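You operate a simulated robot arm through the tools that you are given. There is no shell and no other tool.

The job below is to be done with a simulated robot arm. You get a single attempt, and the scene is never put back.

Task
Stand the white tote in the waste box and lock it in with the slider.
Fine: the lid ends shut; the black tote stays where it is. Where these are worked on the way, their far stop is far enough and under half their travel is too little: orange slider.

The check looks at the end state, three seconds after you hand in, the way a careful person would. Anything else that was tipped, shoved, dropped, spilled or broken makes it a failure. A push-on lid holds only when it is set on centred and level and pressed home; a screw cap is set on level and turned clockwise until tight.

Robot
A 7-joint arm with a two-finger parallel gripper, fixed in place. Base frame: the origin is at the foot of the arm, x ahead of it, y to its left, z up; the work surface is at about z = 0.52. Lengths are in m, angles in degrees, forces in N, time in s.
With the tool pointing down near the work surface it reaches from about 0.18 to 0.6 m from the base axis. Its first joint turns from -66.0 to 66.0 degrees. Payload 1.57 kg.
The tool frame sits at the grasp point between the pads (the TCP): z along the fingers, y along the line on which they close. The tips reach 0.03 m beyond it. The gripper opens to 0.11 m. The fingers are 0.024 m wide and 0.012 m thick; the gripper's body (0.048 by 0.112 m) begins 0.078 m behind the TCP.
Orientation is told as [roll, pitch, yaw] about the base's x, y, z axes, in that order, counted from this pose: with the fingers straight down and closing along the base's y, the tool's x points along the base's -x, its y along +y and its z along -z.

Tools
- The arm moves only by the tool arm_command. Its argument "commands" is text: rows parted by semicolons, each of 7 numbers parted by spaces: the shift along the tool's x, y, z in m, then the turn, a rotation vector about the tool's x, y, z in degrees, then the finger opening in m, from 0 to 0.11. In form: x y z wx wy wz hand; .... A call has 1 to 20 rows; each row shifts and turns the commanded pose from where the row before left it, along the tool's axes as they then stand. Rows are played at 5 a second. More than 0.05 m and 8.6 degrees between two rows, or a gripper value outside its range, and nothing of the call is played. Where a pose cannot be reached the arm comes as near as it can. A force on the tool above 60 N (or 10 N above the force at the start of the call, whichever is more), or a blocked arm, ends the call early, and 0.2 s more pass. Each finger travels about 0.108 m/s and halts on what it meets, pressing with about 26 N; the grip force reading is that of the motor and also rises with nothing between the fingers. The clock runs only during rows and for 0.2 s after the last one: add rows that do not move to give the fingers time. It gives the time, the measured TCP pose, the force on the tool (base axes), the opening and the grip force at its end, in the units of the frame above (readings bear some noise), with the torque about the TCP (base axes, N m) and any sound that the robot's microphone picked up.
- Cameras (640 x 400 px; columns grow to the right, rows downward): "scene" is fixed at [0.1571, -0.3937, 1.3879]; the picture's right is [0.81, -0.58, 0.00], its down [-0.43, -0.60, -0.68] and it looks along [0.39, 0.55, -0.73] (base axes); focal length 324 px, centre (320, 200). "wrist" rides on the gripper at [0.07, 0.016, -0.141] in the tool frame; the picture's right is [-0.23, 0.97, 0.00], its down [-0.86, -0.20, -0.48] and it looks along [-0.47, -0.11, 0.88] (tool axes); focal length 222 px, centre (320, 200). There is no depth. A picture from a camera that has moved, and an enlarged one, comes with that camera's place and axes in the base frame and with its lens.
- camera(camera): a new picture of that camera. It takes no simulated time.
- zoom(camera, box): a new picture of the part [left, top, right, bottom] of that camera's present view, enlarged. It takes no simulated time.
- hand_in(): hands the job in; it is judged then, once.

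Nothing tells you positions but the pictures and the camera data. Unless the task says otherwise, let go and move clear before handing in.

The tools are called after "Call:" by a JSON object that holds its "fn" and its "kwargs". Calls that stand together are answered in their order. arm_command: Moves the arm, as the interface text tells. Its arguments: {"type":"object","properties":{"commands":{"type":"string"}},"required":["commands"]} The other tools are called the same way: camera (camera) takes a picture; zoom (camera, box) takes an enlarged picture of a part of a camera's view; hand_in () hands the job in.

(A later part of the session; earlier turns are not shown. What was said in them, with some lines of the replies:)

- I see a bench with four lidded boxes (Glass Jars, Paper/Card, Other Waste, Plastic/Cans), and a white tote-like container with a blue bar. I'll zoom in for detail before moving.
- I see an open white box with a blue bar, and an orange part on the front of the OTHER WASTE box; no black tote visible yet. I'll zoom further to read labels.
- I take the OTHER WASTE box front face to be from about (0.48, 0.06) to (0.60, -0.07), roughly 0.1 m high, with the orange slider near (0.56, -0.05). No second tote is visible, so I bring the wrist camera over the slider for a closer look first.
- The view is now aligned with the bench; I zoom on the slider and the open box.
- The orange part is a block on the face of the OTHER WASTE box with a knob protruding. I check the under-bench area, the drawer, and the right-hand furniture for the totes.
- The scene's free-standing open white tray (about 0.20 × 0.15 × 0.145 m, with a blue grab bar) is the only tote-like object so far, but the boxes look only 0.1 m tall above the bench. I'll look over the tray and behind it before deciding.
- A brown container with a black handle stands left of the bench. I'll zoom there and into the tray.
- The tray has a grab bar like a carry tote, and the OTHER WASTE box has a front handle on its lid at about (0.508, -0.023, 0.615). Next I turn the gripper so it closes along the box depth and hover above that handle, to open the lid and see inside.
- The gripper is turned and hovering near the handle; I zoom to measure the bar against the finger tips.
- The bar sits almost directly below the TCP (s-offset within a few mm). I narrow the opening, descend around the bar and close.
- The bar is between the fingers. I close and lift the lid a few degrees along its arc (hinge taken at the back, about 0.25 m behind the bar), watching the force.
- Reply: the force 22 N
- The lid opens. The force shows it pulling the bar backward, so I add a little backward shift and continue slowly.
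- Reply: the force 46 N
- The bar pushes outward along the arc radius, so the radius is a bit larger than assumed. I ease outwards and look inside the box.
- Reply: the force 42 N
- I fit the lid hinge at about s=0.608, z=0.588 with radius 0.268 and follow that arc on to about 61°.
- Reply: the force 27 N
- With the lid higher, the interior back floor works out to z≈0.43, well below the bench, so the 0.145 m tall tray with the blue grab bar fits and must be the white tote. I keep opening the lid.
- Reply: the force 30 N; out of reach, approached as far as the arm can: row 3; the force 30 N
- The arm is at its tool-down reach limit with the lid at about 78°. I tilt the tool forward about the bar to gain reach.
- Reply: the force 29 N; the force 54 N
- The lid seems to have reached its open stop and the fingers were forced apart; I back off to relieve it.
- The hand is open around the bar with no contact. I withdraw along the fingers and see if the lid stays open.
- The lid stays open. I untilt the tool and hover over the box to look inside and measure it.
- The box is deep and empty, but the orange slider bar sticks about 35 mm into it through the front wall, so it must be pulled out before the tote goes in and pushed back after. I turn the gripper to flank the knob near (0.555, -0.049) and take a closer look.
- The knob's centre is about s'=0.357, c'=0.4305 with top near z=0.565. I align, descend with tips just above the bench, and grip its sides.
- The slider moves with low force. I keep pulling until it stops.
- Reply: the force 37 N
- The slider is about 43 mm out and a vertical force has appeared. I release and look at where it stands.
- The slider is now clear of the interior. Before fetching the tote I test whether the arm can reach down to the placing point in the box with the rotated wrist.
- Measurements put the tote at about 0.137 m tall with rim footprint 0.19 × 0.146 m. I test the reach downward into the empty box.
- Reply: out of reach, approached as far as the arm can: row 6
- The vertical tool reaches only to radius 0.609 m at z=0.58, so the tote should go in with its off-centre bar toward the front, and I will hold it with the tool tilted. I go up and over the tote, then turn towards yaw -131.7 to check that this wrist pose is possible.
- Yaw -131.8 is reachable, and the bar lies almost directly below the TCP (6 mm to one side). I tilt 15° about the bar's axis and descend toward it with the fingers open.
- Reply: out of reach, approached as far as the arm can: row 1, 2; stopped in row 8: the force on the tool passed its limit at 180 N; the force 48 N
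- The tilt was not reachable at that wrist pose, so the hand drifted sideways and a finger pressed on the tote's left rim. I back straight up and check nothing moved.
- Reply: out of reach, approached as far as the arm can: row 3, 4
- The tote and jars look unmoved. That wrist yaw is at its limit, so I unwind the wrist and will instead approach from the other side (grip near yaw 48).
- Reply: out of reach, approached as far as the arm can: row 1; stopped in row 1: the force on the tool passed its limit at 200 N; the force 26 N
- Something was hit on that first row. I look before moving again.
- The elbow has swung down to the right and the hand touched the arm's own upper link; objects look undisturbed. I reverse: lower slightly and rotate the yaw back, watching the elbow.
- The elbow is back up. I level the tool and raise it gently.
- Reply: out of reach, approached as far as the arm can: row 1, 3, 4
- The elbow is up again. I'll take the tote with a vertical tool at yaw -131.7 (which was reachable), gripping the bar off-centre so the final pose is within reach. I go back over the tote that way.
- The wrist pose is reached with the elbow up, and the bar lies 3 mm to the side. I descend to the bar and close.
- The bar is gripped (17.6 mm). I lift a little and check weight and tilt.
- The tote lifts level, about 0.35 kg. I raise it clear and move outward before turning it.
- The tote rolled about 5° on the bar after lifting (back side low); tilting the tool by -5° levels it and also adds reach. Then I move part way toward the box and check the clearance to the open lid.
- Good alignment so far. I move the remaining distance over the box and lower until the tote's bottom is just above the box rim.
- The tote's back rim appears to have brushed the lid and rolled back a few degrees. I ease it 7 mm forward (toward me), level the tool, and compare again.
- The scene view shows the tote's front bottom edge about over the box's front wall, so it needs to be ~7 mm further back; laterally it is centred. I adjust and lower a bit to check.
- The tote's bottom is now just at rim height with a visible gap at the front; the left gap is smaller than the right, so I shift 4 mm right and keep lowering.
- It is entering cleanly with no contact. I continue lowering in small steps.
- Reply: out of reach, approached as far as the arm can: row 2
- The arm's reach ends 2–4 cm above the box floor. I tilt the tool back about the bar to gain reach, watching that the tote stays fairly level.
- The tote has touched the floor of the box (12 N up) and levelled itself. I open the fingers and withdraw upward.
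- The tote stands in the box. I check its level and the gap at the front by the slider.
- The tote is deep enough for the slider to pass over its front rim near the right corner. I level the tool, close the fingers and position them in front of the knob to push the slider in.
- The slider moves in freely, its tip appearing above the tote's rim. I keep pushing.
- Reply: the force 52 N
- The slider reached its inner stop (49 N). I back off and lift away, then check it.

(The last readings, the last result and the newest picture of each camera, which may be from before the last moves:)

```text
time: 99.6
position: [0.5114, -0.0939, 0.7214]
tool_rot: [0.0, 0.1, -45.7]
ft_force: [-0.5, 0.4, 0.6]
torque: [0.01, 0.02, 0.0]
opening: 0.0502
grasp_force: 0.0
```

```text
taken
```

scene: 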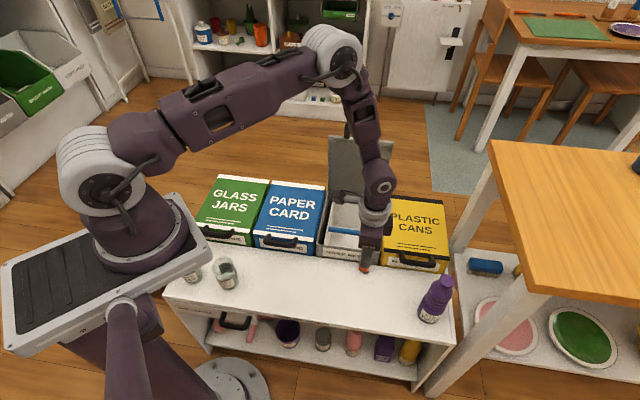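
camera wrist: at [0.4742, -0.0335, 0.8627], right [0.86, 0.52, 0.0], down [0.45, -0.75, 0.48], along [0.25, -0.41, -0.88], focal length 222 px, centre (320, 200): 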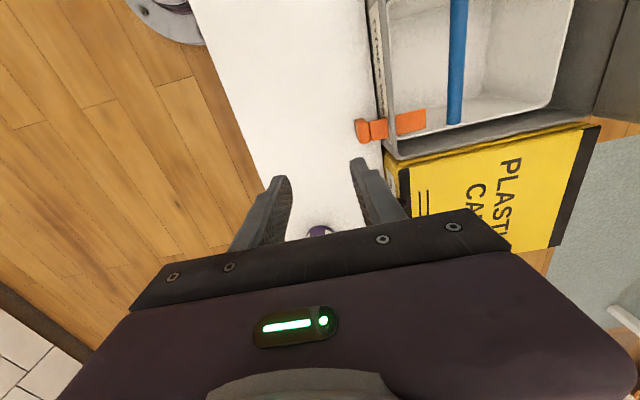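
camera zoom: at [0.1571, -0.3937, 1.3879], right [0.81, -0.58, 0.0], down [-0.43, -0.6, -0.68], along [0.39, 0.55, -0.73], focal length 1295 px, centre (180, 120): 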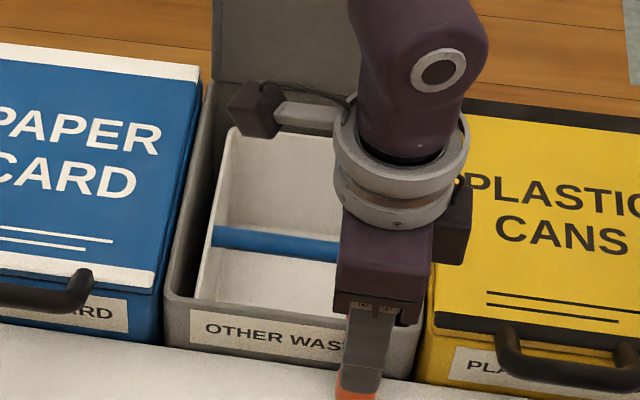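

The slider is in. Now I go to the raised lid handle the same way as before (tilted tool) to bring the lid down gently.

Call:
{"fn": "arm_command", "kwargs": {"commands": "0 0 -0.048 0 0 0 0.05;0 0 -0.048 0 0 0 0.05;0 0 -0.048 0 0 0 0.05;0 0 -0.048 0 0 0 0.05;0 0 -0.047 0 0 0 0.05;0.0093 0.0435 0 0 0 -0.8 0.05;0.0093 0.0435 0 0 0 -0.8 0.05;0.0093 0.0435 0 0 0 0 0.05;0.0093 0.0435 0 0 0 0 0.05;0 0 0 -8.3 0 0 0.05;0 0 0 -8.3 0 0 0.05;0 0 0 -8.3 0 0 0.05;0 0 0 -8.2 0 0 0.05;0.0093 0.0365 0.0237 0 0 0 0.05;0.0093 0.0365 0.0237 0 0 0 0.05;0 0 0 0 0 0 0.05"}}

Call:
{"fn": "camera", "kwargs": {"camera": "wrist"}}

Call:
{"fn": "camera", "kwargs": {"camera": "scene"}}

```text
time: 103.0
position: [0.6517, 0.1301, 0.9618]
tool_rot: [33.1, 0.0, -44.1]
ft_force: [-0.4, 0.3, 0.5]
torque: [0.02, -0.01, -0.03]
opening: 0.0501
grasp_force: 0.1
```

```text
taken
camera wrist: at [0.5567, 0.1326, 1.0886], right [0.73, 0.43, 0.53], down [0.32, -0.9, 0.29], along [0.61, -0.04, -0.79], focal length 222 px, centre (320, 200)
```

wrist: 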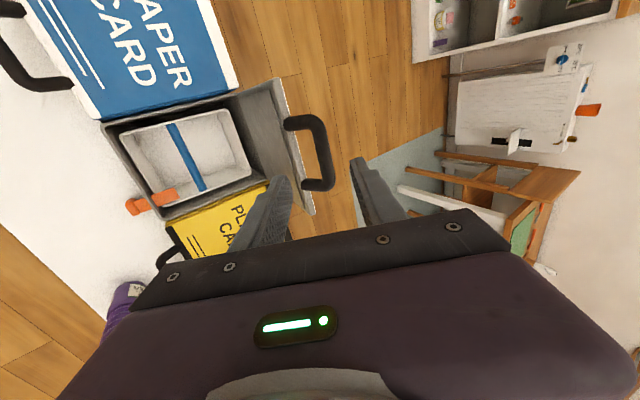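

```text
taken
```

scene: 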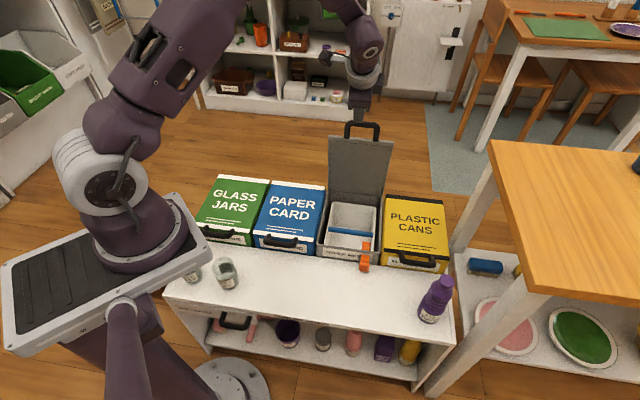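

Same view as before the release. I correct the small offset and advance along the fingers around the bar.

Call:
{"fn": "arm_command", "kwargs": {"commands": "-0.0066 0.0021 0.0038 0 0 0 0.05;0 0 0.035 0 0 0 0.05;0 0 0.035 0 0 0 0.05;0 0 0 0 0 0 0.05"}}

Call:
{"fn": "camera", "kwargs": {"camera": "wrist"}}

```text
time: 104.0
position: [0.6863, 0.1553, 0.8978]
tool_rot: [33.2, -0.1, -44.0]
ft_force: [-1.1, 0.5, -0.5]
torque: [-0.01, 0.0, 0.02]
opening: 0.0501
grasp_force: 0.0
```

```text
taken
camera wrist: at [0.5915, 0.1574, 1.0253], right [0.73, 0.43, 0.53], down [0.32, -0.9, 0.29], along [0.61, -0.04, -0.79], focal length 222 px, centre (320, 200)
```

wrist: 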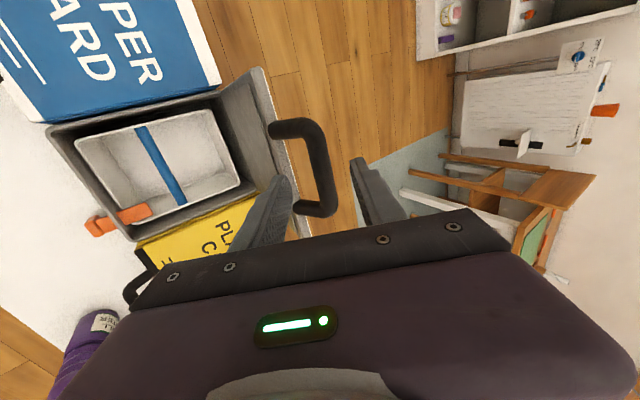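

Call:
{"fn": "arm_command", "kwargs": {"commands": "0 0 0.02 0 0 0 0.05;0 0 0.016 0 0 0 0.05;0 0 0 0 0 0 0.03;0 0 0 0 0 0 0.01;0 0 0 0 0 0 0.01;0 0 0 0 0 0 0.01"}}

Call:
{"fn": "camera", "kwargs": {"camera": "wrist"}}

```text
time: 105.4
position: [0.7001, 0.1688, 0.8699]
tool_rot: [33.2, 0.1, -44.1]
ft_force: [0.3, 0.7, 3.5]
torque: [0.26, 0.18, -0.57]
opening: 0.0175
grasp_force: 32.3
```

```text
taken
camera wrist: at [0.6051, 0.1708, 0.9964], right [0.73, 0.43, 0.53], down [0.32, -0.9, 0.29], along [0.61, -0.04, -0.79], focal length 222 px, centre (320, 200)
```

wrist: 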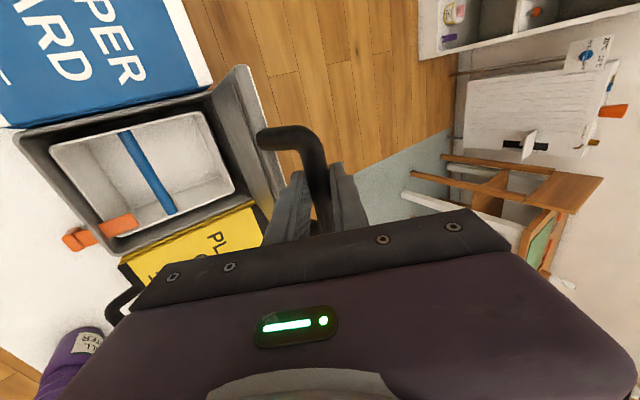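

I hold the bar (17.5 mm). Using the fitted hinge (s=0.629, z=0.578, R=0.291), I start bringing the lid forward along the arc while untilting.

Call:
{"fn": "arm_command", "kwargs": {"commands": "0 -0.0181 -0.0092 3 0 0 0.01;0 -0.0191 -0.0069 3 0 0 0.01;0 -0.0198 -0.0044 3 0 0 0.01;0 -0.0202 -0.002 3 0 0 0.01;0 0 0 0 0 0 0.01"}}

Call:
{"fn": "zoom", "kwargs": {"camera": "scene", "box": [280, 90, 440, 290]}}

```text
time: 106.6
position: [0.6448, 0.1101, 0.8513]
tool_rot: [21.0, 0.1, -44.0]
ft_force: [-14.1, 6.2, 13.2]
torque: [0.25, 0.37, -0.57]
opening: 0.0176
grasp_force: 31.9
```

```text
2.00 times, centred on (360, 190) of scene
camera zoom: at [0.1565, -0.3936, 1.388], right [0.81, -0.58, 0.0], down [-0.43, -0.6, -0.68], along [0.4, 0.55, -0.73], focal length 648 px, centre (240, 220)
```

zoom: 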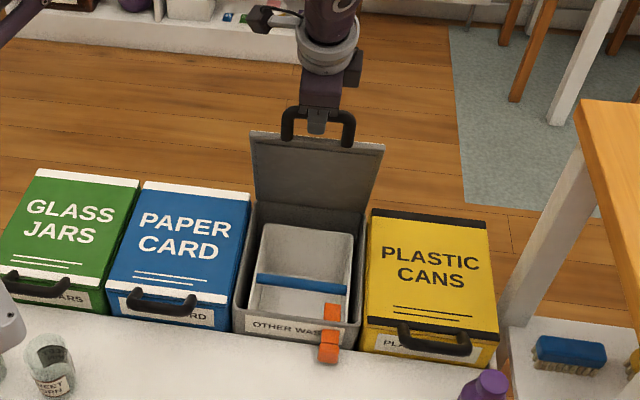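

Call:
{"fn": "arm_command", "kwargs": {"commands": "0.002 -0.0203 0.0005 3 0 0 0.01;0.001 -0.0201 0.0029 3 0 0 0.01;0.0006 -0.0197 0.0054 3 0 0 0.01;0.0006 -0.0188 0.0077 3 0 0 0.01;0.0006 -0.0177 0.0099 3 0 0 0.01;0 0 0 0 0 0 0.01"}}

Call:
{"fn": "zoom", "kwargs": {"camera": "scene", "box": [280, 90, 440, 290]}}

```text
time: 108.0
position: [0.5827, 0.0494, 0.8015]
tool_rot: [6.1, -0.2, -44.1]
ft_force: [8.2, -15.3, 6.4]
torque: [-0.24, -0.28, -0.72]
opening: 0.0176
grasp_force: 32.8
```

```text
2.00 times, centred on (360, 190) of scene
camera zoom: at [0.1572, -0.3941, 1.3878], right [0.81, -0.58, 0.0], down [-0.43, -0.6, -0.68], along [0.39, 0.55, -0.73], focal length 648 px, centre (240, 220)
```

zoom: 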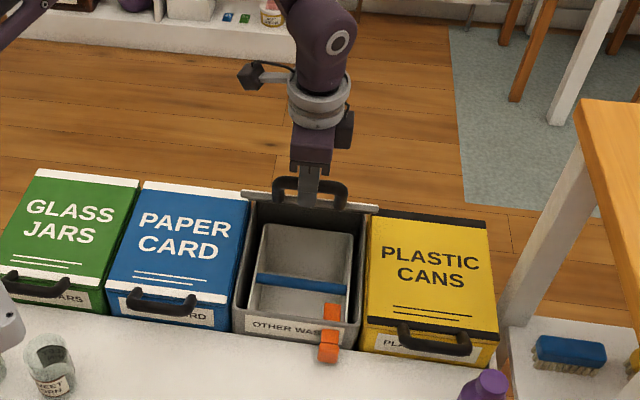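

Call:
{"fn": "arm_command", "kwargs": {"commands": "-0.0025 -0.0164 0.012 3 0 0 0.01;0 -0.0148 0.0139 3 0 0 0.01;0 -0.013 0.0156 0 0 0 0.01;0 -0.0119 0.0165 0 0 0 0.01;0 0 0 0 0 0 0.01"}}

Call:
{"fn": "zoom", "kwargs": {"camera": "scene", "box": [280, 90, 440, 290]}}

```text
time: 109.2
position: [0.5458, 0.0124, 0.7398]
tool_rot: [0.1, 0.3, -44.0]
ft_force: [3.1, 17.5, -10.3]
torque: [0.2, 0.11, -0.71]
opening: 0.0176
grasp_force: 32.5
```

```text
2.00 times, centred on (360, 190) of scene
camera zoom: at [0.1574, -0.3933, 1.388], right [0.81, -0.58, 0.0], down [-0.43, -0.6, -0.68], along [0.39, 0.55, -0.73], focal length 648 px, centre (240, 220)
```

zoom: 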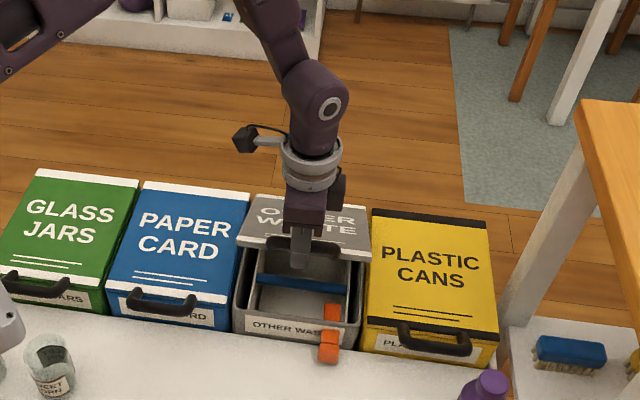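

Call:
{"fn": "arm_command", "kwargs": {"commands": "0.0008 -0.0097 0.018 0 0 0 0.01;0 -0.0095 0.018 0 0 0 0.01;0 -0.0082 0.0185 0 0 0 0.01;0 -0.0069 0.0191 0 0 0 0.01;0 0 0 0 0 0 0.01"}}

Call:
{"fn": "zoom", "kwargs": {"camera": "scene", "box": [290, 160, 410, 280]}}

```text
time: 110.4
position: [0.5208, -0.0125, 0.6674]
tool_rot: [0.2, 0.1, -44.2]
ft_force: [-6.6, 12.4, -1.6]
torque: [0.21, 0.2, -0.72]
opening: 0.0178
grasp_force: 32.6
```

```text
3.33 times, centred on (350, 220) of scene
camera zoom: at [0.1571, -0.3935, 1.388], right [0.81, -0.58, 0.0], down [-0.43, -0.6, -0.68], along [0.39, 0.55, -0.73], focal length 1079 px, centre (220, 133)
```

zoom: 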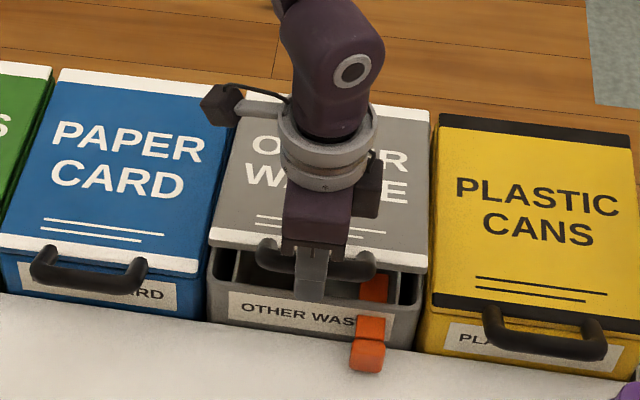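

Call:
{"fn": "arm_command", "kwargs": {"commands": "0.001 -0.0055 0.0196 0 0 0 0.01;0 -0.0042 0.0199 0 0 0 0.01;0 0 0 0 0 0 0.01"}}

Call:
{"fn": "arm_command", "kwargs": {"commands": "0 -0.0012 0.008 0 0 0 0.01;0 -0.0009 0.0066 0 0 0 0.01;0 0 0.002 0 0 0 0.01;0 0 0 0 0 0 0.01"}}

Call:
{"fn": "zoom", "kwargs": {"camera": "scene", "box": [290, 160, 410, 280]}}

```text
time: 111.2
position: [0.5158, -0.0189, 0.6286]
tool_rot: [0.4, -0.2, -44.2]
ft_force: [9.4, 12.3, -2.9]
torque: [0.05, -0.13, -0.75]
opening: 0.0176
grasp_force: 32.6
```

```text
time: 112.2
position: [0.5144, -0.0197, 0.6124]
tool_rot: [0.3, -0.2, -44.1]
ft_force: [12.5, 20.6, 28.6]
torque: [0.29, -0.1, -0.67]
opening: 0.0179
grasp_force: 32.4
```

```text
3.33 times, centred on (350, 220) of scene
camera zoom: at [0.1569, -0.3934, 1.3881], right [0.81, -0.58, 0.0], down [-0.43, -0.6, -0.68], along [0.39, 0.55, -0.73], focal length 1079 px, centre (220, 133)
```

zoom: 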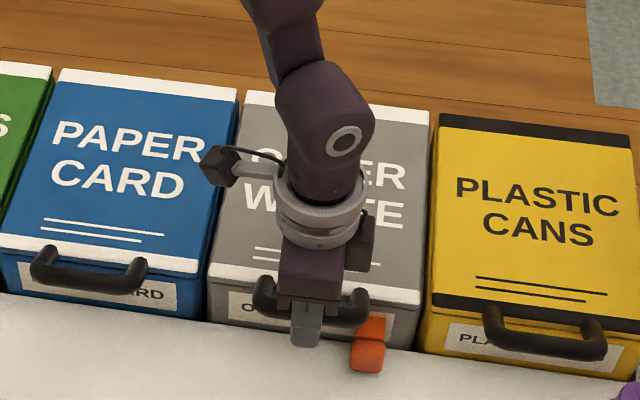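

The lid is shut (28 N reaction at the same height as initially). I release with a narrow opening and lift off.

Call:
{"fn": "arm_command", "kwargs": {"commands": "0 0 -0.002 0 0 0 0.01;0 0 0 0 0 0 0.022;0 -0.001 0 0 0 0 0.032;0 0 0 0 0 0 0.032;0 0 -0.02 0 0 0 0.032;0 0 -0.03 0 0 0 0.032;0 0 -0.04 0 0 0 0.032;0 0 -0.04 0 0 0 0.032;0 -0.03 -0.04 0 0 0 0.032;0 -0.03 -0.04 0 0 0 0.032;0 0 0 0 0 0 0.032"}}

Call:
{"fn": "camera", "kwargs": {"camera": "scene"}}

Call:
{"fn": "camera", "kwargs": {"camera": "wrist"}}

Call:
{"fn": "zoom", "kwargs": {"camera": "scene", "box": [290, 160, 410, 280]}}

```text
time: 114.6
position: [0.4691, -0.0672, 0.8246]
tool_rot: [0.1, 0.1, -44.1]
ft_force: [0.2, 0.2, -0.1]
torque: [-0.03, -0.01, -0.02]
opening: 0.0319
grasp_force: 0.1
```

```text
taken
```

scene: 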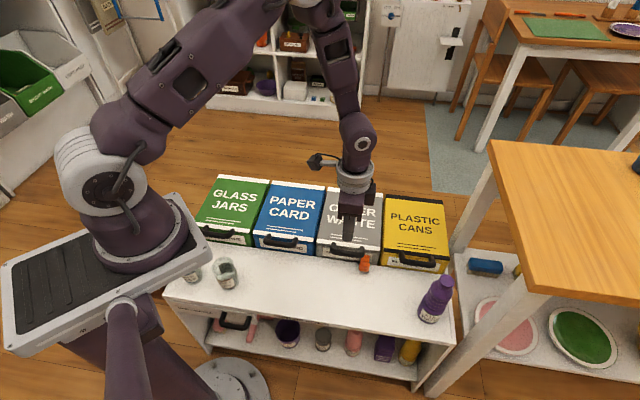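

```text
taken
camera wrist: at [0.4299, -0.0074, 0.9653], right [0.84, 0.54, 0.0], down [0.47, -0.74, 0.48], along [0.26, -0.4, -0.88], focal length 222 px, centre (320, 200)
```

wrist: 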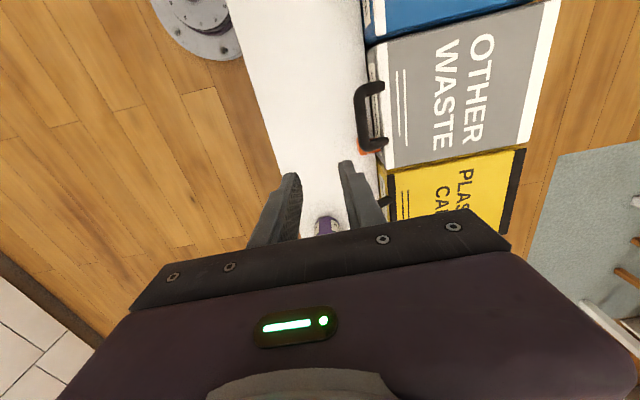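

```text
3.33 times, centred on (350, 220) of scene
camera zoom: at [0.1571, -0.3937, 1.3879], right [0.81, -0.58, 0.0], down [-0.43, -0.6, -0.68], along [0.39, 0.55, -0.73], focal length 1079 px, centre (220, 133)
```

zoom: 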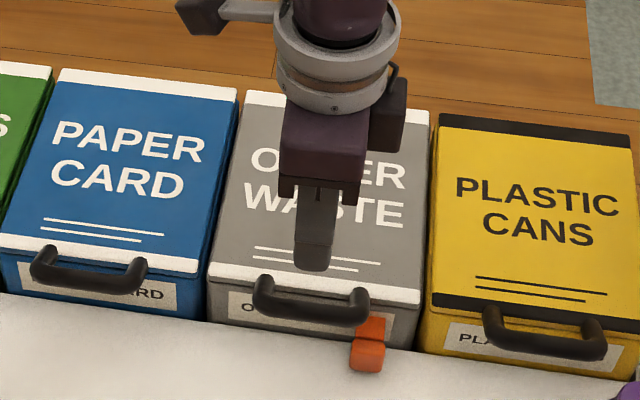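

The lid is shut, the slider is back at its inner stop over the tote, and the hand is clear. One last check of the bench items before handing in.

Call:
{"fn": "zoom", "kwargs": {"camera": "scene", "box": [150, 220, 460, 400]}}

```text
2.06 times, centred on (305, 310) of scene
camera zoom: at [0.1571, -0.3937, 1.3879], right [0.81, -0.58, 0.0], down [-0.43, -0.6, -0.68], along [0.39, 0.55, -0.73], focal length 668 px, centre (351, -27)
```

zoom: 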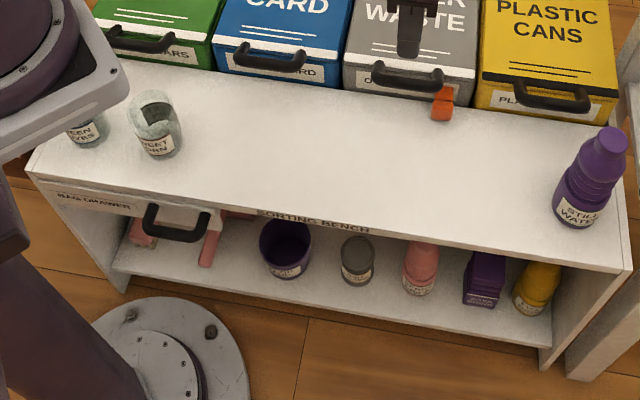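

Everything on the bench stands as it was at the start. The tote is inside OTHER WASTE with the slider in and the lid shut, so I hand in.

Call:
{"fn": "hand_in", "kwargs": {}}

```text
The job is handed in.
```

The job is handed in. The white tote stands on the floor of the OTHER WASTE box, the orange slider is pushed in over its front rim, and the lid is shut.

- **Which objects:** I took the open white tray with the blue grab bar to be the white tote. OTHER WASTE is the only box with an orange slider, so I used it as the waste box. I never saw a black tote. I opened no other box and not the bag drawer.
- **Slider:** it was already in at the start, so I pulled it out about 43 mm before lowering the tote. I then pushed it back until it hit its inner stop, at about 49 N. In the final pictures the knob is where it started.
- **Lid:** it closed against about 28 N, at the same handle height as when I first gripped it.
- **Contacts on the way:** one finger pressed on the tote's left rim (180 N), and the hand once struck what looks like the arm's own upper link (200 N). The tote also seems to have brushed the open lid on its way in. Pictures taken after the two hits showed nothing shifted, and the jars, bottle and shelf items look unmoved in the last one.
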